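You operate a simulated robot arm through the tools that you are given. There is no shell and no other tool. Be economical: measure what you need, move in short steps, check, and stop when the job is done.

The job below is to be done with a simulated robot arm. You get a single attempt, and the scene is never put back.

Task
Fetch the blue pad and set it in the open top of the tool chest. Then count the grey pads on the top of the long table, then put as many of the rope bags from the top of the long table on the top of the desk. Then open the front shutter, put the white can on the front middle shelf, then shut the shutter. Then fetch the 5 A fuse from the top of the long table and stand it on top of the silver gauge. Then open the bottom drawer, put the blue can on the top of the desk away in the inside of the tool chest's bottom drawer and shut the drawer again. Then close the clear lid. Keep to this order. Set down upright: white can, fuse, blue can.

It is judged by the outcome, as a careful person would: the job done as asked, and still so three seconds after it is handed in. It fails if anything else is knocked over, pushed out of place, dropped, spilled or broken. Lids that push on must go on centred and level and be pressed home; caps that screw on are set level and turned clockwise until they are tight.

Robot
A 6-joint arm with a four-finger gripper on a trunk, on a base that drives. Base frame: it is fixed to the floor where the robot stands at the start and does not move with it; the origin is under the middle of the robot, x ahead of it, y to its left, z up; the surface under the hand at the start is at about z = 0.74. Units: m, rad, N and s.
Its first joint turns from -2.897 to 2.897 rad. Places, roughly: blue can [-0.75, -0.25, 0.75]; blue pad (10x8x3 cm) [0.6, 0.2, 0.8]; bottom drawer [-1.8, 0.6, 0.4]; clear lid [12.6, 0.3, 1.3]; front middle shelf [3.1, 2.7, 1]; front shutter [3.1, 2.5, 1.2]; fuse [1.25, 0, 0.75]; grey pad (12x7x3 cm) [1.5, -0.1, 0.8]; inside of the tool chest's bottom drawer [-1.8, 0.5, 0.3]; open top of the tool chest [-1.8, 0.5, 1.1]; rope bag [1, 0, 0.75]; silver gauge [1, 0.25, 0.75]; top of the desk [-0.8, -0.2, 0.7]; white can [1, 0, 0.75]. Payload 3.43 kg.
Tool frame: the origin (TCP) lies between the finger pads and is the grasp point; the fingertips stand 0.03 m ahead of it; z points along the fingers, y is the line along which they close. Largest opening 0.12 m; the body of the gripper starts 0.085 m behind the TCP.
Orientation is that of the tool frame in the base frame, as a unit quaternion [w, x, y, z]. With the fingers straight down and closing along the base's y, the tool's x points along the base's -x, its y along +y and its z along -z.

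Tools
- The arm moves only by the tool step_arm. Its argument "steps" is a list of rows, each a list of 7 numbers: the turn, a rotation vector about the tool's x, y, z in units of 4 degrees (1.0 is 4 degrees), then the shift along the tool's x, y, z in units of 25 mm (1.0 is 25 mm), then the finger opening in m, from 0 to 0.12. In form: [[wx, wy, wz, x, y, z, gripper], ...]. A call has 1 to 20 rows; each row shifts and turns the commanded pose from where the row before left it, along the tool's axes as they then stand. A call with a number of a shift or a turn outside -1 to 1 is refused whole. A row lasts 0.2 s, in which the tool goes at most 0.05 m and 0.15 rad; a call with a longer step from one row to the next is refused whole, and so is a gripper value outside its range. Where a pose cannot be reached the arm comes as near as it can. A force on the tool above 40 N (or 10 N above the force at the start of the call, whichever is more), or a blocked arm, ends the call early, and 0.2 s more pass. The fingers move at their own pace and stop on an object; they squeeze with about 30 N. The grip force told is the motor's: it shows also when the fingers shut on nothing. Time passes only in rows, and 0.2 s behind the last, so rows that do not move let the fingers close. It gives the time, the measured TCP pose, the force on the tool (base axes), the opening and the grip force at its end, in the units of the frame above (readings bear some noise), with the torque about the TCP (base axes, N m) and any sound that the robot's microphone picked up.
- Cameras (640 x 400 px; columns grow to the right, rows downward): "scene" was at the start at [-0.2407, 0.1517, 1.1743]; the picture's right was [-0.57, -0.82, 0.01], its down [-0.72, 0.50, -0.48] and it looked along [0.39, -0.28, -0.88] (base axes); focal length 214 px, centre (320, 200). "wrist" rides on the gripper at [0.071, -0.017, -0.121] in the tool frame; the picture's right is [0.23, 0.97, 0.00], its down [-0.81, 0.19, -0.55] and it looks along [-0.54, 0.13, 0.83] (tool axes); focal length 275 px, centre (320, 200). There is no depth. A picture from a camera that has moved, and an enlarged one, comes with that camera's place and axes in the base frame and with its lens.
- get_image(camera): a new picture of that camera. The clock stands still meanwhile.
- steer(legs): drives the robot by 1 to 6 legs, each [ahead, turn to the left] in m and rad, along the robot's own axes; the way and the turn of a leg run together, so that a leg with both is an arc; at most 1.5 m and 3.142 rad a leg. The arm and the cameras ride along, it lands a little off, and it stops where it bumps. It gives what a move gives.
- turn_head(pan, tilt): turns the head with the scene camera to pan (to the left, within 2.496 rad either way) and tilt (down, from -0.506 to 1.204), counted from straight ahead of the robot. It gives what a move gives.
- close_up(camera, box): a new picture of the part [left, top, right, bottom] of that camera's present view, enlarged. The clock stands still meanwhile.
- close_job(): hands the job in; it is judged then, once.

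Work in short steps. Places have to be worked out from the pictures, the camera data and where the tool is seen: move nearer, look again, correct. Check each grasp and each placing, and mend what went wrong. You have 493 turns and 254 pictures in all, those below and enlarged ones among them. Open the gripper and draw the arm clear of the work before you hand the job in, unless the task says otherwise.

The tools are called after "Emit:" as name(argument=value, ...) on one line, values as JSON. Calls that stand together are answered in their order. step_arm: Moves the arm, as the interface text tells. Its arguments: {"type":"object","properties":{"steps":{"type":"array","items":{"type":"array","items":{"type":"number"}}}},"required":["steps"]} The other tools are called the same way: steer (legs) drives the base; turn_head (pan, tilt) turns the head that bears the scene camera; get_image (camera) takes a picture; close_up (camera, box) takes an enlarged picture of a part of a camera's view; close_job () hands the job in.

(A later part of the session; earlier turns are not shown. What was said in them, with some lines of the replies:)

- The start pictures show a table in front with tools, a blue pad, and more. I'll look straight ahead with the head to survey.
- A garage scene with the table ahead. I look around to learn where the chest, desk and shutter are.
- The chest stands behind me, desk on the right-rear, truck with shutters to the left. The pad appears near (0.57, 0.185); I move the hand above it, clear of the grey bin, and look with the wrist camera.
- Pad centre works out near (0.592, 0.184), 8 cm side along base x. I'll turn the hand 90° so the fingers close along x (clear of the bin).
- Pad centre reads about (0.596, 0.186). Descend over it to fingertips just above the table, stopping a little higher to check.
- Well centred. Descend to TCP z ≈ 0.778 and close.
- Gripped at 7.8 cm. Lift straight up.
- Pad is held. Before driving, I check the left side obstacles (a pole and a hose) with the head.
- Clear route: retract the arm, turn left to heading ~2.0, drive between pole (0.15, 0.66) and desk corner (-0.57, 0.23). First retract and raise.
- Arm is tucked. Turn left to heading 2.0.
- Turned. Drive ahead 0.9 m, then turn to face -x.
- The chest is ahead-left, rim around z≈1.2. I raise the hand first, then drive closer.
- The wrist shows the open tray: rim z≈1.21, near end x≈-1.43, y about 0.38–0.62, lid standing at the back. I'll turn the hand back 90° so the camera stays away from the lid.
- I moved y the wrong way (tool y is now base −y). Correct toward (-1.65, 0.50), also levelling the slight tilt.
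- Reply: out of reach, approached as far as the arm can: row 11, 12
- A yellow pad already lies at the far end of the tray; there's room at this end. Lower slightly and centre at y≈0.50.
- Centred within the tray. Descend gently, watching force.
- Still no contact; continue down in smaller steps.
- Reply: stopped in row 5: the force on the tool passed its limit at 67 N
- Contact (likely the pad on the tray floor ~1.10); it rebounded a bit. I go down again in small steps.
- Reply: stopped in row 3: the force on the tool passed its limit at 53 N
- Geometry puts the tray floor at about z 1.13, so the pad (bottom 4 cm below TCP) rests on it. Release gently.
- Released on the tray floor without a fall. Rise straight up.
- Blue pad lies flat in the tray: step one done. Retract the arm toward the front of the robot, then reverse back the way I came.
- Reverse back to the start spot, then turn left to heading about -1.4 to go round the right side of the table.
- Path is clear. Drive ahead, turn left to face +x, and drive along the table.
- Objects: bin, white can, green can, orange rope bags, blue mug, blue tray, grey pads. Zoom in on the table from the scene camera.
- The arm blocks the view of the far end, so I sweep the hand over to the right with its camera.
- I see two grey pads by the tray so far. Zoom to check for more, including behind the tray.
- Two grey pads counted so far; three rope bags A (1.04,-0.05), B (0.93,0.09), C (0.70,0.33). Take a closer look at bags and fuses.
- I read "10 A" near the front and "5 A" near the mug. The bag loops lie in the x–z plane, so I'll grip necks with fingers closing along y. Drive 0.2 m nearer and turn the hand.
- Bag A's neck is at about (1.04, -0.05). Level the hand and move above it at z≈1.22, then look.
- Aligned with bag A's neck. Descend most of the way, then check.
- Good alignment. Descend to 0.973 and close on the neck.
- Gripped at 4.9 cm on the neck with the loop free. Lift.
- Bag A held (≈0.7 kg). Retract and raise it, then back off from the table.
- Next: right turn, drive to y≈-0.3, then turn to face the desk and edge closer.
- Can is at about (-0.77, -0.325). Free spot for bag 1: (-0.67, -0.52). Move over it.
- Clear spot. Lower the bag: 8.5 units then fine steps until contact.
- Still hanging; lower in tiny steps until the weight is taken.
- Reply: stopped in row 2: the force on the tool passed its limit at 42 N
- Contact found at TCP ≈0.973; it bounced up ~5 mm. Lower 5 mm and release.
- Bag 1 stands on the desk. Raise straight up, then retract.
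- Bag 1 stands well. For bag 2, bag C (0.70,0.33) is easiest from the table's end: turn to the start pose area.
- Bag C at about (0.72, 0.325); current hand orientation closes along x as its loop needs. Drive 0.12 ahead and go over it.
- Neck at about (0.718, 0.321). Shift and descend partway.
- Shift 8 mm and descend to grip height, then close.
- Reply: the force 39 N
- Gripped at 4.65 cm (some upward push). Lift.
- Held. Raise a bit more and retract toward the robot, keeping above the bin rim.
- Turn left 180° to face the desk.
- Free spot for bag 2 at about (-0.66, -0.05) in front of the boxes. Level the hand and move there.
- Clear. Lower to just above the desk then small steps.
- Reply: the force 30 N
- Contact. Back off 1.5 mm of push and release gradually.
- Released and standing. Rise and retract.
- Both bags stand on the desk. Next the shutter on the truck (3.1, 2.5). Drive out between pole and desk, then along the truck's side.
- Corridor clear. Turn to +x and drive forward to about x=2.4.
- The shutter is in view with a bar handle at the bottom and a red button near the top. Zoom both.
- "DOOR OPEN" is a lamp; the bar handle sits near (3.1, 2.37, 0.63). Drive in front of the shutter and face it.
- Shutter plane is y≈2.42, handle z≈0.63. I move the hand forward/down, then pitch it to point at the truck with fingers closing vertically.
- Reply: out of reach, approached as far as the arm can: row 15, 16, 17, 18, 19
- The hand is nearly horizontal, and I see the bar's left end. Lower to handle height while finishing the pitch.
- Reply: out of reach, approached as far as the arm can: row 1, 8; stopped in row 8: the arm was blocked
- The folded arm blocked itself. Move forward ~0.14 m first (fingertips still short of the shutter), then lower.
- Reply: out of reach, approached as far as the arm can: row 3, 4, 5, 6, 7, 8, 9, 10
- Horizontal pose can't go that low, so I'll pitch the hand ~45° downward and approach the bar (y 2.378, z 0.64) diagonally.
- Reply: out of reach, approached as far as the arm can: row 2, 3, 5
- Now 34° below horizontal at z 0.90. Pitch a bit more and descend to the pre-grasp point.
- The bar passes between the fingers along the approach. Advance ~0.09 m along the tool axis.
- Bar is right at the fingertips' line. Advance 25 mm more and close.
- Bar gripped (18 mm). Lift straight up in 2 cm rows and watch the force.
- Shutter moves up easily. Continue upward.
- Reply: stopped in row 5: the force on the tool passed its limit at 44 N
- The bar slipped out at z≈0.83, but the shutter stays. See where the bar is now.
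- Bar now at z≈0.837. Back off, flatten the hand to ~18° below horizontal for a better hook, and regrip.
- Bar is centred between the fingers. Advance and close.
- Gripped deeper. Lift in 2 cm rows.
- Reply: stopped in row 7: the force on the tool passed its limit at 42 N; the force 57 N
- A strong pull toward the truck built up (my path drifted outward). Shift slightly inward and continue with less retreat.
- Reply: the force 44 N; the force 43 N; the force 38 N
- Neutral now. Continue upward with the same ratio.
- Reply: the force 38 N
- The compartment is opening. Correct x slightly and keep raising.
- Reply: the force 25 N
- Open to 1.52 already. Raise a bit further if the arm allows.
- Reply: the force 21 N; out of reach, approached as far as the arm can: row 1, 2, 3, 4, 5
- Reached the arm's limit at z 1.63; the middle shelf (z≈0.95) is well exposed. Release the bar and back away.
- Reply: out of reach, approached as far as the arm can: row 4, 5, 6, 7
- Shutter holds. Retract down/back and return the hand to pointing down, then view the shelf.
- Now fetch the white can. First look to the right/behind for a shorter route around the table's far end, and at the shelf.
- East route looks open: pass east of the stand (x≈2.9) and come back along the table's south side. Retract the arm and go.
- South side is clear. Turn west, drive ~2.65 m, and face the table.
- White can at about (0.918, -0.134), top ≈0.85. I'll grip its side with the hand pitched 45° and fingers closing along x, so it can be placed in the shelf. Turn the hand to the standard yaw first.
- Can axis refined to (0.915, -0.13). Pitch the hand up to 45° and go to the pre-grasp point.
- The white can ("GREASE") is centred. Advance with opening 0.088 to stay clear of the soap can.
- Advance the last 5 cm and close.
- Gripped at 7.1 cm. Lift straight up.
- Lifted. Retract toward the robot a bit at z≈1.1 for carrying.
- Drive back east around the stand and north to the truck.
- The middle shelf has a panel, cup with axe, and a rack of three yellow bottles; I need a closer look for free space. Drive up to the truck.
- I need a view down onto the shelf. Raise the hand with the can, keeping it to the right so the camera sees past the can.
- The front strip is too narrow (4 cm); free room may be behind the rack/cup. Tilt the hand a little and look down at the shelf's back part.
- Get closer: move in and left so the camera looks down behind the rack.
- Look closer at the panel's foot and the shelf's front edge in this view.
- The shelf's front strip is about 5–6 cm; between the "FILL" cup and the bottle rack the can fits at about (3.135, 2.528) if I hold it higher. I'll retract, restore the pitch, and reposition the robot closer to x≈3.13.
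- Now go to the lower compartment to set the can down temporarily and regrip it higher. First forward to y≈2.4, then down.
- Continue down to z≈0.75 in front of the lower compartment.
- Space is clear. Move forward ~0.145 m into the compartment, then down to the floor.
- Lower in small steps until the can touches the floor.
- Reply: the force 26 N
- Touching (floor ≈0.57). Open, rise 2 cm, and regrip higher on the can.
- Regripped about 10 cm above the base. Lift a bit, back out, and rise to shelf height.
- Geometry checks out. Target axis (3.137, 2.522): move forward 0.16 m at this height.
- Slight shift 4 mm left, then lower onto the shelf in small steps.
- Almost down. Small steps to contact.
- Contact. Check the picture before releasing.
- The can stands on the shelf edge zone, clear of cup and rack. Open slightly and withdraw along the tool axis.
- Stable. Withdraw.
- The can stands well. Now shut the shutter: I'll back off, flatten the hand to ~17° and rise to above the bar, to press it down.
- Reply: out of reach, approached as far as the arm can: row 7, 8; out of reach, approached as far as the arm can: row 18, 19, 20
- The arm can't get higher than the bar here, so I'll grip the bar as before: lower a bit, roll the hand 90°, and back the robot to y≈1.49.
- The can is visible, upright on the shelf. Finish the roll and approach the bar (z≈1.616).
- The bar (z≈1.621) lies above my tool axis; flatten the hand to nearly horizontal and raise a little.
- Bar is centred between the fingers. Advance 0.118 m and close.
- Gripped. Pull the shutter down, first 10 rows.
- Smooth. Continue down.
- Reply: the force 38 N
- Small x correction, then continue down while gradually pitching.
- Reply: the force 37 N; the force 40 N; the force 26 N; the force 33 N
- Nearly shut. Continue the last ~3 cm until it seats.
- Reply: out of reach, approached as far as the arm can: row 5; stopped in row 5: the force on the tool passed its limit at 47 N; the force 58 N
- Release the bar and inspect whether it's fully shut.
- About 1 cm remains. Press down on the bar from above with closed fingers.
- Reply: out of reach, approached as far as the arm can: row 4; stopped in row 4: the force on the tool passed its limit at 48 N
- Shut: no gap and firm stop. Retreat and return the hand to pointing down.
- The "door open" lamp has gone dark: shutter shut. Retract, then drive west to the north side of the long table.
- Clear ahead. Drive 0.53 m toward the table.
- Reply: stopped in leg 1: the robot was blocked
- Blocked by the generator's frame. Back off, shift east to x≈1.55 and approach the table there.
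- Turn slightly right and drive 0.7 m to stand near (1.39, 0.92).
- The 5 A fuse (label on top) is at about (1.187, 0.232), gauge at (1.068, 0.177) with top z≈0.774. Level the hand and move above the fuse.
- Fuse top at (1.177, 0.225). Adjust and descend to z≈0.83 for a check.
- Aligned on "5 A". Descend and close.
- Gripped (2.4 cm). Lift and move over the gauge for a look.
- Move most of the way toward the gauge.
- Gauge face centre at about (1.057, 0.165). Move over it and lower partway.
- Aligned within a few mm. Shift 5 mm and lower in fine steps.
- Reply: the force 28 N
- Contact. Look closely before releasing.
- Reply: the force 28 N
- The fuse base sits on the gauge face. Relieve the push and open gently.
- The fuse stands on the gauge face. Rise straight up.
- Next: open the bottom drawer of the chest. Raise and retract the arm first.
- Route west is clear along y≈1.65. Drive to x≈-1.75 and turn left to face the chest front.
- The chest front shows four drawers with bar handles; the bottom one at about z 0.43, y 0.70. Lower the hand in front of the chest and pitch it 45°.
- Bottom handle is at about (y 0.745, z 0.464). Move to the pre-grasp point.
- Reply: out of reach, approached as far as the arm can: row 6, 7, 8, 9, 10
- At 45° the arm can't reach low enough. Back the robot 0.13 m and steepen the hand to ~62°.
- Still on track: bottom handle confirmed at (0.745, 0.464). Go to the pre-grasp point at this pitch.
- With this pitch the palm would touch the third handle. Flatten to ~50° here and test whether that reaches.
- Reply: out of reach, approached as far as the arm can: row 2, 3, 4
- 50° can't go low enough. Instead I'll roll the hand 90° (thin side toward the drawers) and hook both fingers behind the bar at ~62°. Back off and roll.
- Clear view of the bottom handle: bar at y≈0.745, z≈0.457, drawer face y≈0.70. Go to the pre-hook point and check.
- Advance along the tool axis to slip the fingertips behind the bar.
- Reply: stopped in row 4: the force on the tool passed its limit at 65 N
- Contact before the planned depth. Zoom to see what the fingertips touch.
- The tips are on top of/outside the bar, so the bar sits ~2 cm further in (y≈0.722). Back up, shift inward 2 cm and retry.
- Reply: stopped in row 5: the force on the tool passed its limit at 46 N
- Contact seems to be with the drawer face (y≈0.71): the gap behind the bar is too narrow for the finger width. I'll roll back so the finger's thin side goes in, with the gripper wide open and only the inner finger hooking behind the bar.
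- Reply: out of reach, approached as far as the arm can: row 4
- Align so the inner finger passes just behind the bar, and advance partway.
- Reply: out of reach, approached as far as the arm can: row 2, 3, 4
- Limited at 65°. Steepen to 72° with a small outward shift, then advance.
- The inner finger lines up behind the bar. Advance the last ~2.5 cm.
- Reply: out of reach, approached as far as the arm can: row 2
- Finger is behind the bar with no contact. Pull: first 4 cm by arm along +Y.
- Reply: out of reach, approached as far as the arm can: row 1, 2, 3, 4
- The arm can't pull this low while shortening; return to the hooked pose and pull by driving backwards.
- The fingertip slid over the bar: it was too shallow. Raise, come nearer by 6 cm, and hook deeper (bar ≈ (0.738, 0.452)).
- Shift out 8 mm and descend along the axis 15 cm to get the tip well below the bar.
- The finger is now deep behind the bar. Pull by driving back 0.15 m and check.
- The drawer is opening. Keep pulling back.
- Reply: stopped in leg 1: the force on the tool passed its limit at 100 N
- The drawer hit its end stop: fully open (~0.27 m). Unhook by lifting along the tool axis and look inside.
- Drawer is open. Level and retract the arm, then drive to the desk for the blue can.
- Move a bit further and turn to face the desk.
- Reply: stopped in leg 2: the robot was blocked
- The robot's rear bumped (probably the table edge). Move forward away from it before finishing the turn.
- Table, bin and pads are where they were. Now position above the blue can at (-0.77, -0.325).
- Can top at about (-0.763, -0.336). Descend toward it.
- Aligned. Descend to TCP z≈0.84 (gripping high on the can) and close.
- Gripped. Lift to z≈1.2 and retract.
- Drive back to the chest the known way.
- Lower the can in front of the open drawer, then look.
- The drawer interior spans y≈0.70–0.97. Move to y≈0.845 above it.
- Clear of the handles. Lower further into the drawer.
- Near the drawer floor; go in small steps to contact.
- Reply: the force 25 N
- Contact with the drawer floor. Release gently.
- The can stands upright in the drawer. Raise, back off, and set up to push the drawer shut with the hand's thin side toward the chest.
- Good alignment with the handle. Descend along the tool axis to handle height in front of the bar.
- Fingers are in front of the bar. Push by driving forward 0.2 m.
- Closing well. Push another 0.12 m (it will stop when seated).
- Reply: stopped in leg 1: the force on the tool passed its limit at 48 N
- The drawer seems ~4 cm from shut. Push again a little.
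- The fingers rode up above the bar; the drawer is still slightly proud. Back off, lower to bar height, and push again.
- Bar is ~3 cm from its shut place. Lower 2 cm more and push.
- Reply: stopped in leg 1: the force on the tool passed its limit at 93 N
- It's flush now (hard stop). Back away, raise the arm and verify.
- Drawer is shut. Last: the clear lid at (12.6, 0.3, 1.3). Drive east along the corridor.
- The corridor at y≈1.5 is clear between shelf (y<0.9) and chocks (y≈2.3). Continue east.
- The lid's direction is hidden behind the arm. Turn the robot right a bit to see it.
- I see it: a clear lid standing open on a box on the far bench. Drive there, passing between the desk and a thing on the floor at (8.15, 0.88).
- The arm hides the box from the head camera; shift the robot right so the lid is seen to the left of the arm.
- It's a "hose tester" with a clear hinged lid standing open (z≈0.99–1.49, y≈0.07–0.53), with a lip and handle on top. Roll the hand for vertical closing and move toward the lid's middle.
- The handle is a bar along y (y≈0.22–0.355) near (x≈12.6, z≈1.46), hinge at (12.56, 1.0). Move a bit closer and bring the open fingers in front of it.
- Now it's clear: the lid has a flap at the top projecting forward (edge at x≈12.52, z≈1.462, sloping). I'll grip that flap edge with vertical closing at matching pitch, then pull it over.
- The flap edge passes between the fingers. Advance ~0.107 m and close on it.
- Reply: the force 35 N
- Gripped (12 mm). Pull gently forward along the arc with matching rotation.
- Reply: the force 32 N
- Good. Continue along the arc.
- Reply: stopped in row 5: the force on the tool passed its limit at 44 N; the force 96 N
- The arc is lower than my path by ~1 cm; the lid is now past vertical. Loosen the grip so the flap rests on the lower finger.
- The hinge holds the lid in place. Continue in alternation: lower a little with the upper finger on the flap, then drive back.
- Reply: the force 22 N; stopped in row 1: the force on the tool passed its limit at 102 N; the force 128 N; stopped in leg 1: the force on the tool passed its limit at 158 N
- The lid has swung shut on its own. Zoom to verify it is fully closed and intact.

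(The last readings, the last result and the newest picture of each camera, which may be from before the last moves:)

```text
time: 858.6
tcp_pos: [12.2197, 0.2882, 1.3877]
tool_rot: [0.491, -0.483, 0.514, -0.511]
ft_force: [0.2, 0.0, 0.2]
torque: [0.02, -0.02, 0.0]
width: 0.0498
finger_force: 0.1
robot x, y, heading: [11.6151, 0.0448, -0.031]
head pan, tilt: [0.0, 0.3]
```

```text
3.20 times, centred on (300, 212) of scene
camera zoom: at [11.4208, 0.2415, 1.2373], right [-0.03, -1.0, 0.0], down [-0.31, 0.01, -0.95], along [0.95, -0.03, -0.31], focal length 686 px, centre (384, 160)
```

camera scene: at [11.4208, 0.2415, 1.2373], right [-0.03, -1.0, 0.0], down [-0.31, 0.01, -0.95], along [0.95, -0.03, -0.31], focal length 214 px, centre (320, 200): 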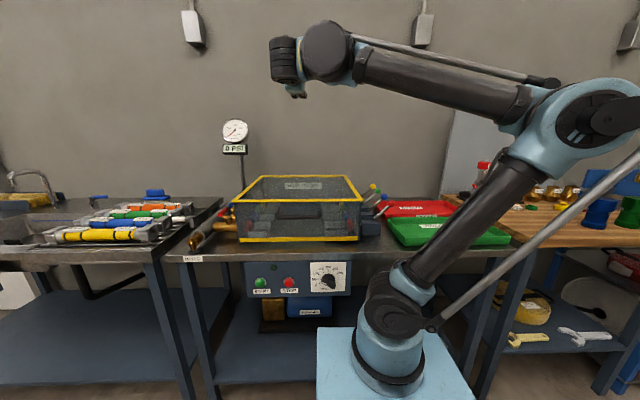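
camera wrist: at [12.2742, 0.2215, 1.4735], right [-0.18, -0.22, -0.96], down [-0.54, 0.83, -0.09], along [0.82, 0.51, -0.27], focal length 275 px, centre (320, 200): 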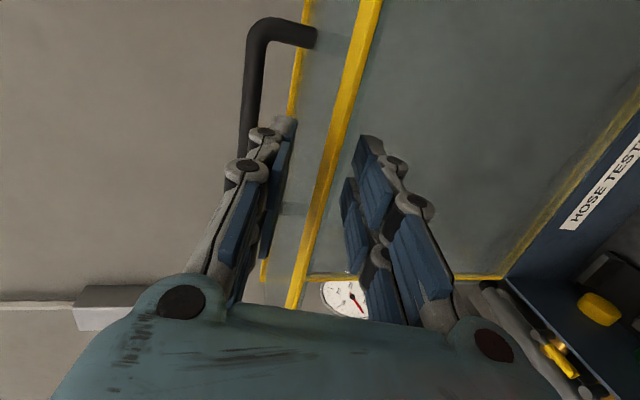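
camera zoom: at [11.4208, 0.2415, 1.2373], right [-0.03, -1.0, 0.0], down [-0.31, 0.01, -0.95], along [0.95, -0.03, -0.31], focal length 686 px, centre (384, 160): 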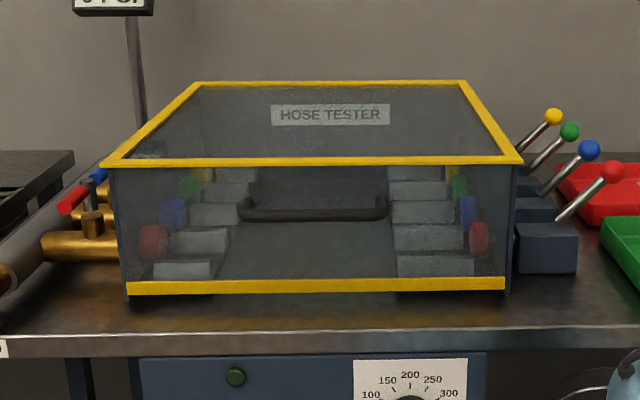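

The lid is closed squarely with the front flap down. Back away; I'll also drive back to verify the fuse still stands on the gauge after the earlier bump.

Emit:
steer(legs=[[-0.5, 0], [0, 2.68], [1.25, 0], [1.25, 0], [0, 0.45], [1.4, 0]])

Emit:
steer(legs=[[1.4, 0], [1.4, 0], [1.4, 0], [1.2, 0]])

```text
time: 888.8
tcp_pos: [6.9524, 1.3473, 1.3867]
tool_rot: [-0.534, 0.537, 0.458, -0.466]
ft_force: [0.4, -0.1, 0.2]
torque: [0.01, 0.03, 0.03]
width: 0.0504
finger_force: 0.1
robot x, y, heading: [7.5772, 1.5273, 3.015]
head pan, tilt: [0.0, 0.3]
```

```text
time: 915.2
tcp_pos: [1.5695, 1.7074, 1.3958]
tool_rot: [0.525, -0.519, -0.469, 0.484]
ft_force: [0.7, 0.4, 1.3]
torque: [-0.02, 0.01, 0.01]
width: 0.0501
finger_force: 0.1
robot x, y, heading: [2.1645, 1.9274, 3.065]
head pan, tilt: [0.0, 0.3]
```

Emit:
turn_head(pan=1.1, tilt=0.3)

Emit:
close_up(camera="scene", box=[260, 130, 420, 230])

```text
time: 916.5
tcp_pos: [1.586, 1.7087, 1.4009]
tool_rot: [0.527, -0.517, -0.466, 0.487]
ft_force: [-0.6, 0.2, -0.5]
torque: [-0.03, 0.02, 0.01]
width: 0.05
finger_force: 0.0
robot x, y, heading: [2.1677, 1.9287, 3.076]
head pan, tilt: [1.1, 0.3]
```

```text
4.00 times, centred on (340, 180) of scene
camera zoom: at [2.3994, 1.6363, 1.238], right [-0.86, 0.51, -0.01], down [0.16, 0.25, -0.95], along [-0.49, -0.82, -0.3], focal length 858 px, centre (240, 280)
```

zoom: 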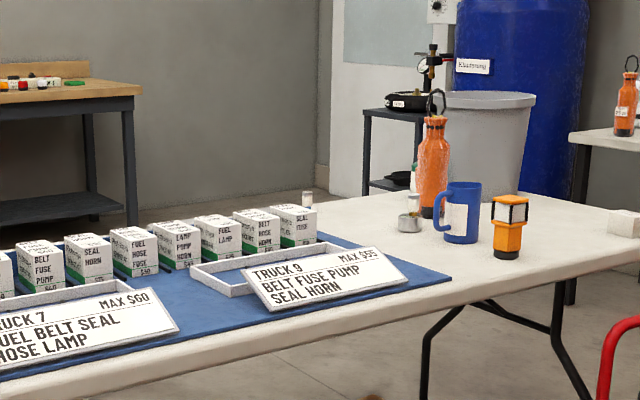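

Emit:
close_up(camera="scene", box=[350, 172, 390, 197])

```text
16.00 times, centred on (370, 184) of scene
camera zoom: at [2.3994, 1.6363, 1.238], right [-0.86, 0.51, -0.01], down [0.16, 0.25, -0.95], along [-0.49, -0.82, -0.3], focal length 3432 px, centre (-480, 448)
```

zoom: 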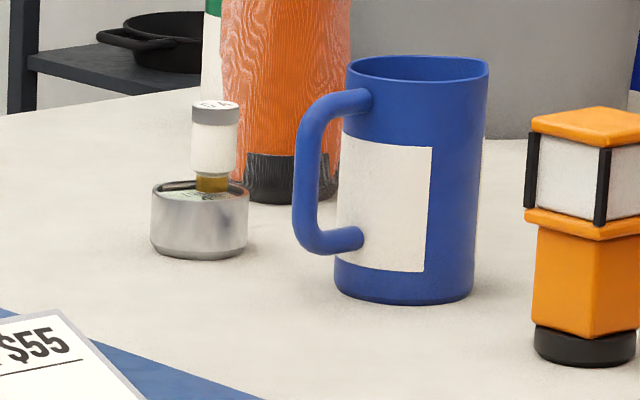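

The fuse still stands on the gauge, the shutter and drawer are shut, the bags and pad are placed and the lid is closed. The gripper is open and the arm is clear, so I hand in the job.

Emit:
close_job()

```text
The job is handed in.
```

I completed all the steps in your order and handed the job in.

- **Blue pad:** it lies flat in the open top of the tool chest.
- **Rope bags:** I counted 2 grey pads on the long table, so I stood 2 rope bags on the desk.
- **White can:** it stands upright near the front edge of the middle shelf, the only free spot I could reach. The shutter is shut.
- **Fuse:** the 5 A fuse stands on the silver gauge. I drove back at the end and checked that it was still standing.
- **Blue can:** it stands upright inside the bottom drawer, which is shut.
- **Clear lid:** it is closed squarely with its front flap down. It slipped out of the gripper partway and dropped shut on its own, but it looks undamaged.

The base bumped into something twice. The first time it was the generator frame. The second time it was probably the long table's edge; the table, bin and pads showed no visible shift, and the fuse still stood. I had no clear before-and-after view of the generator.
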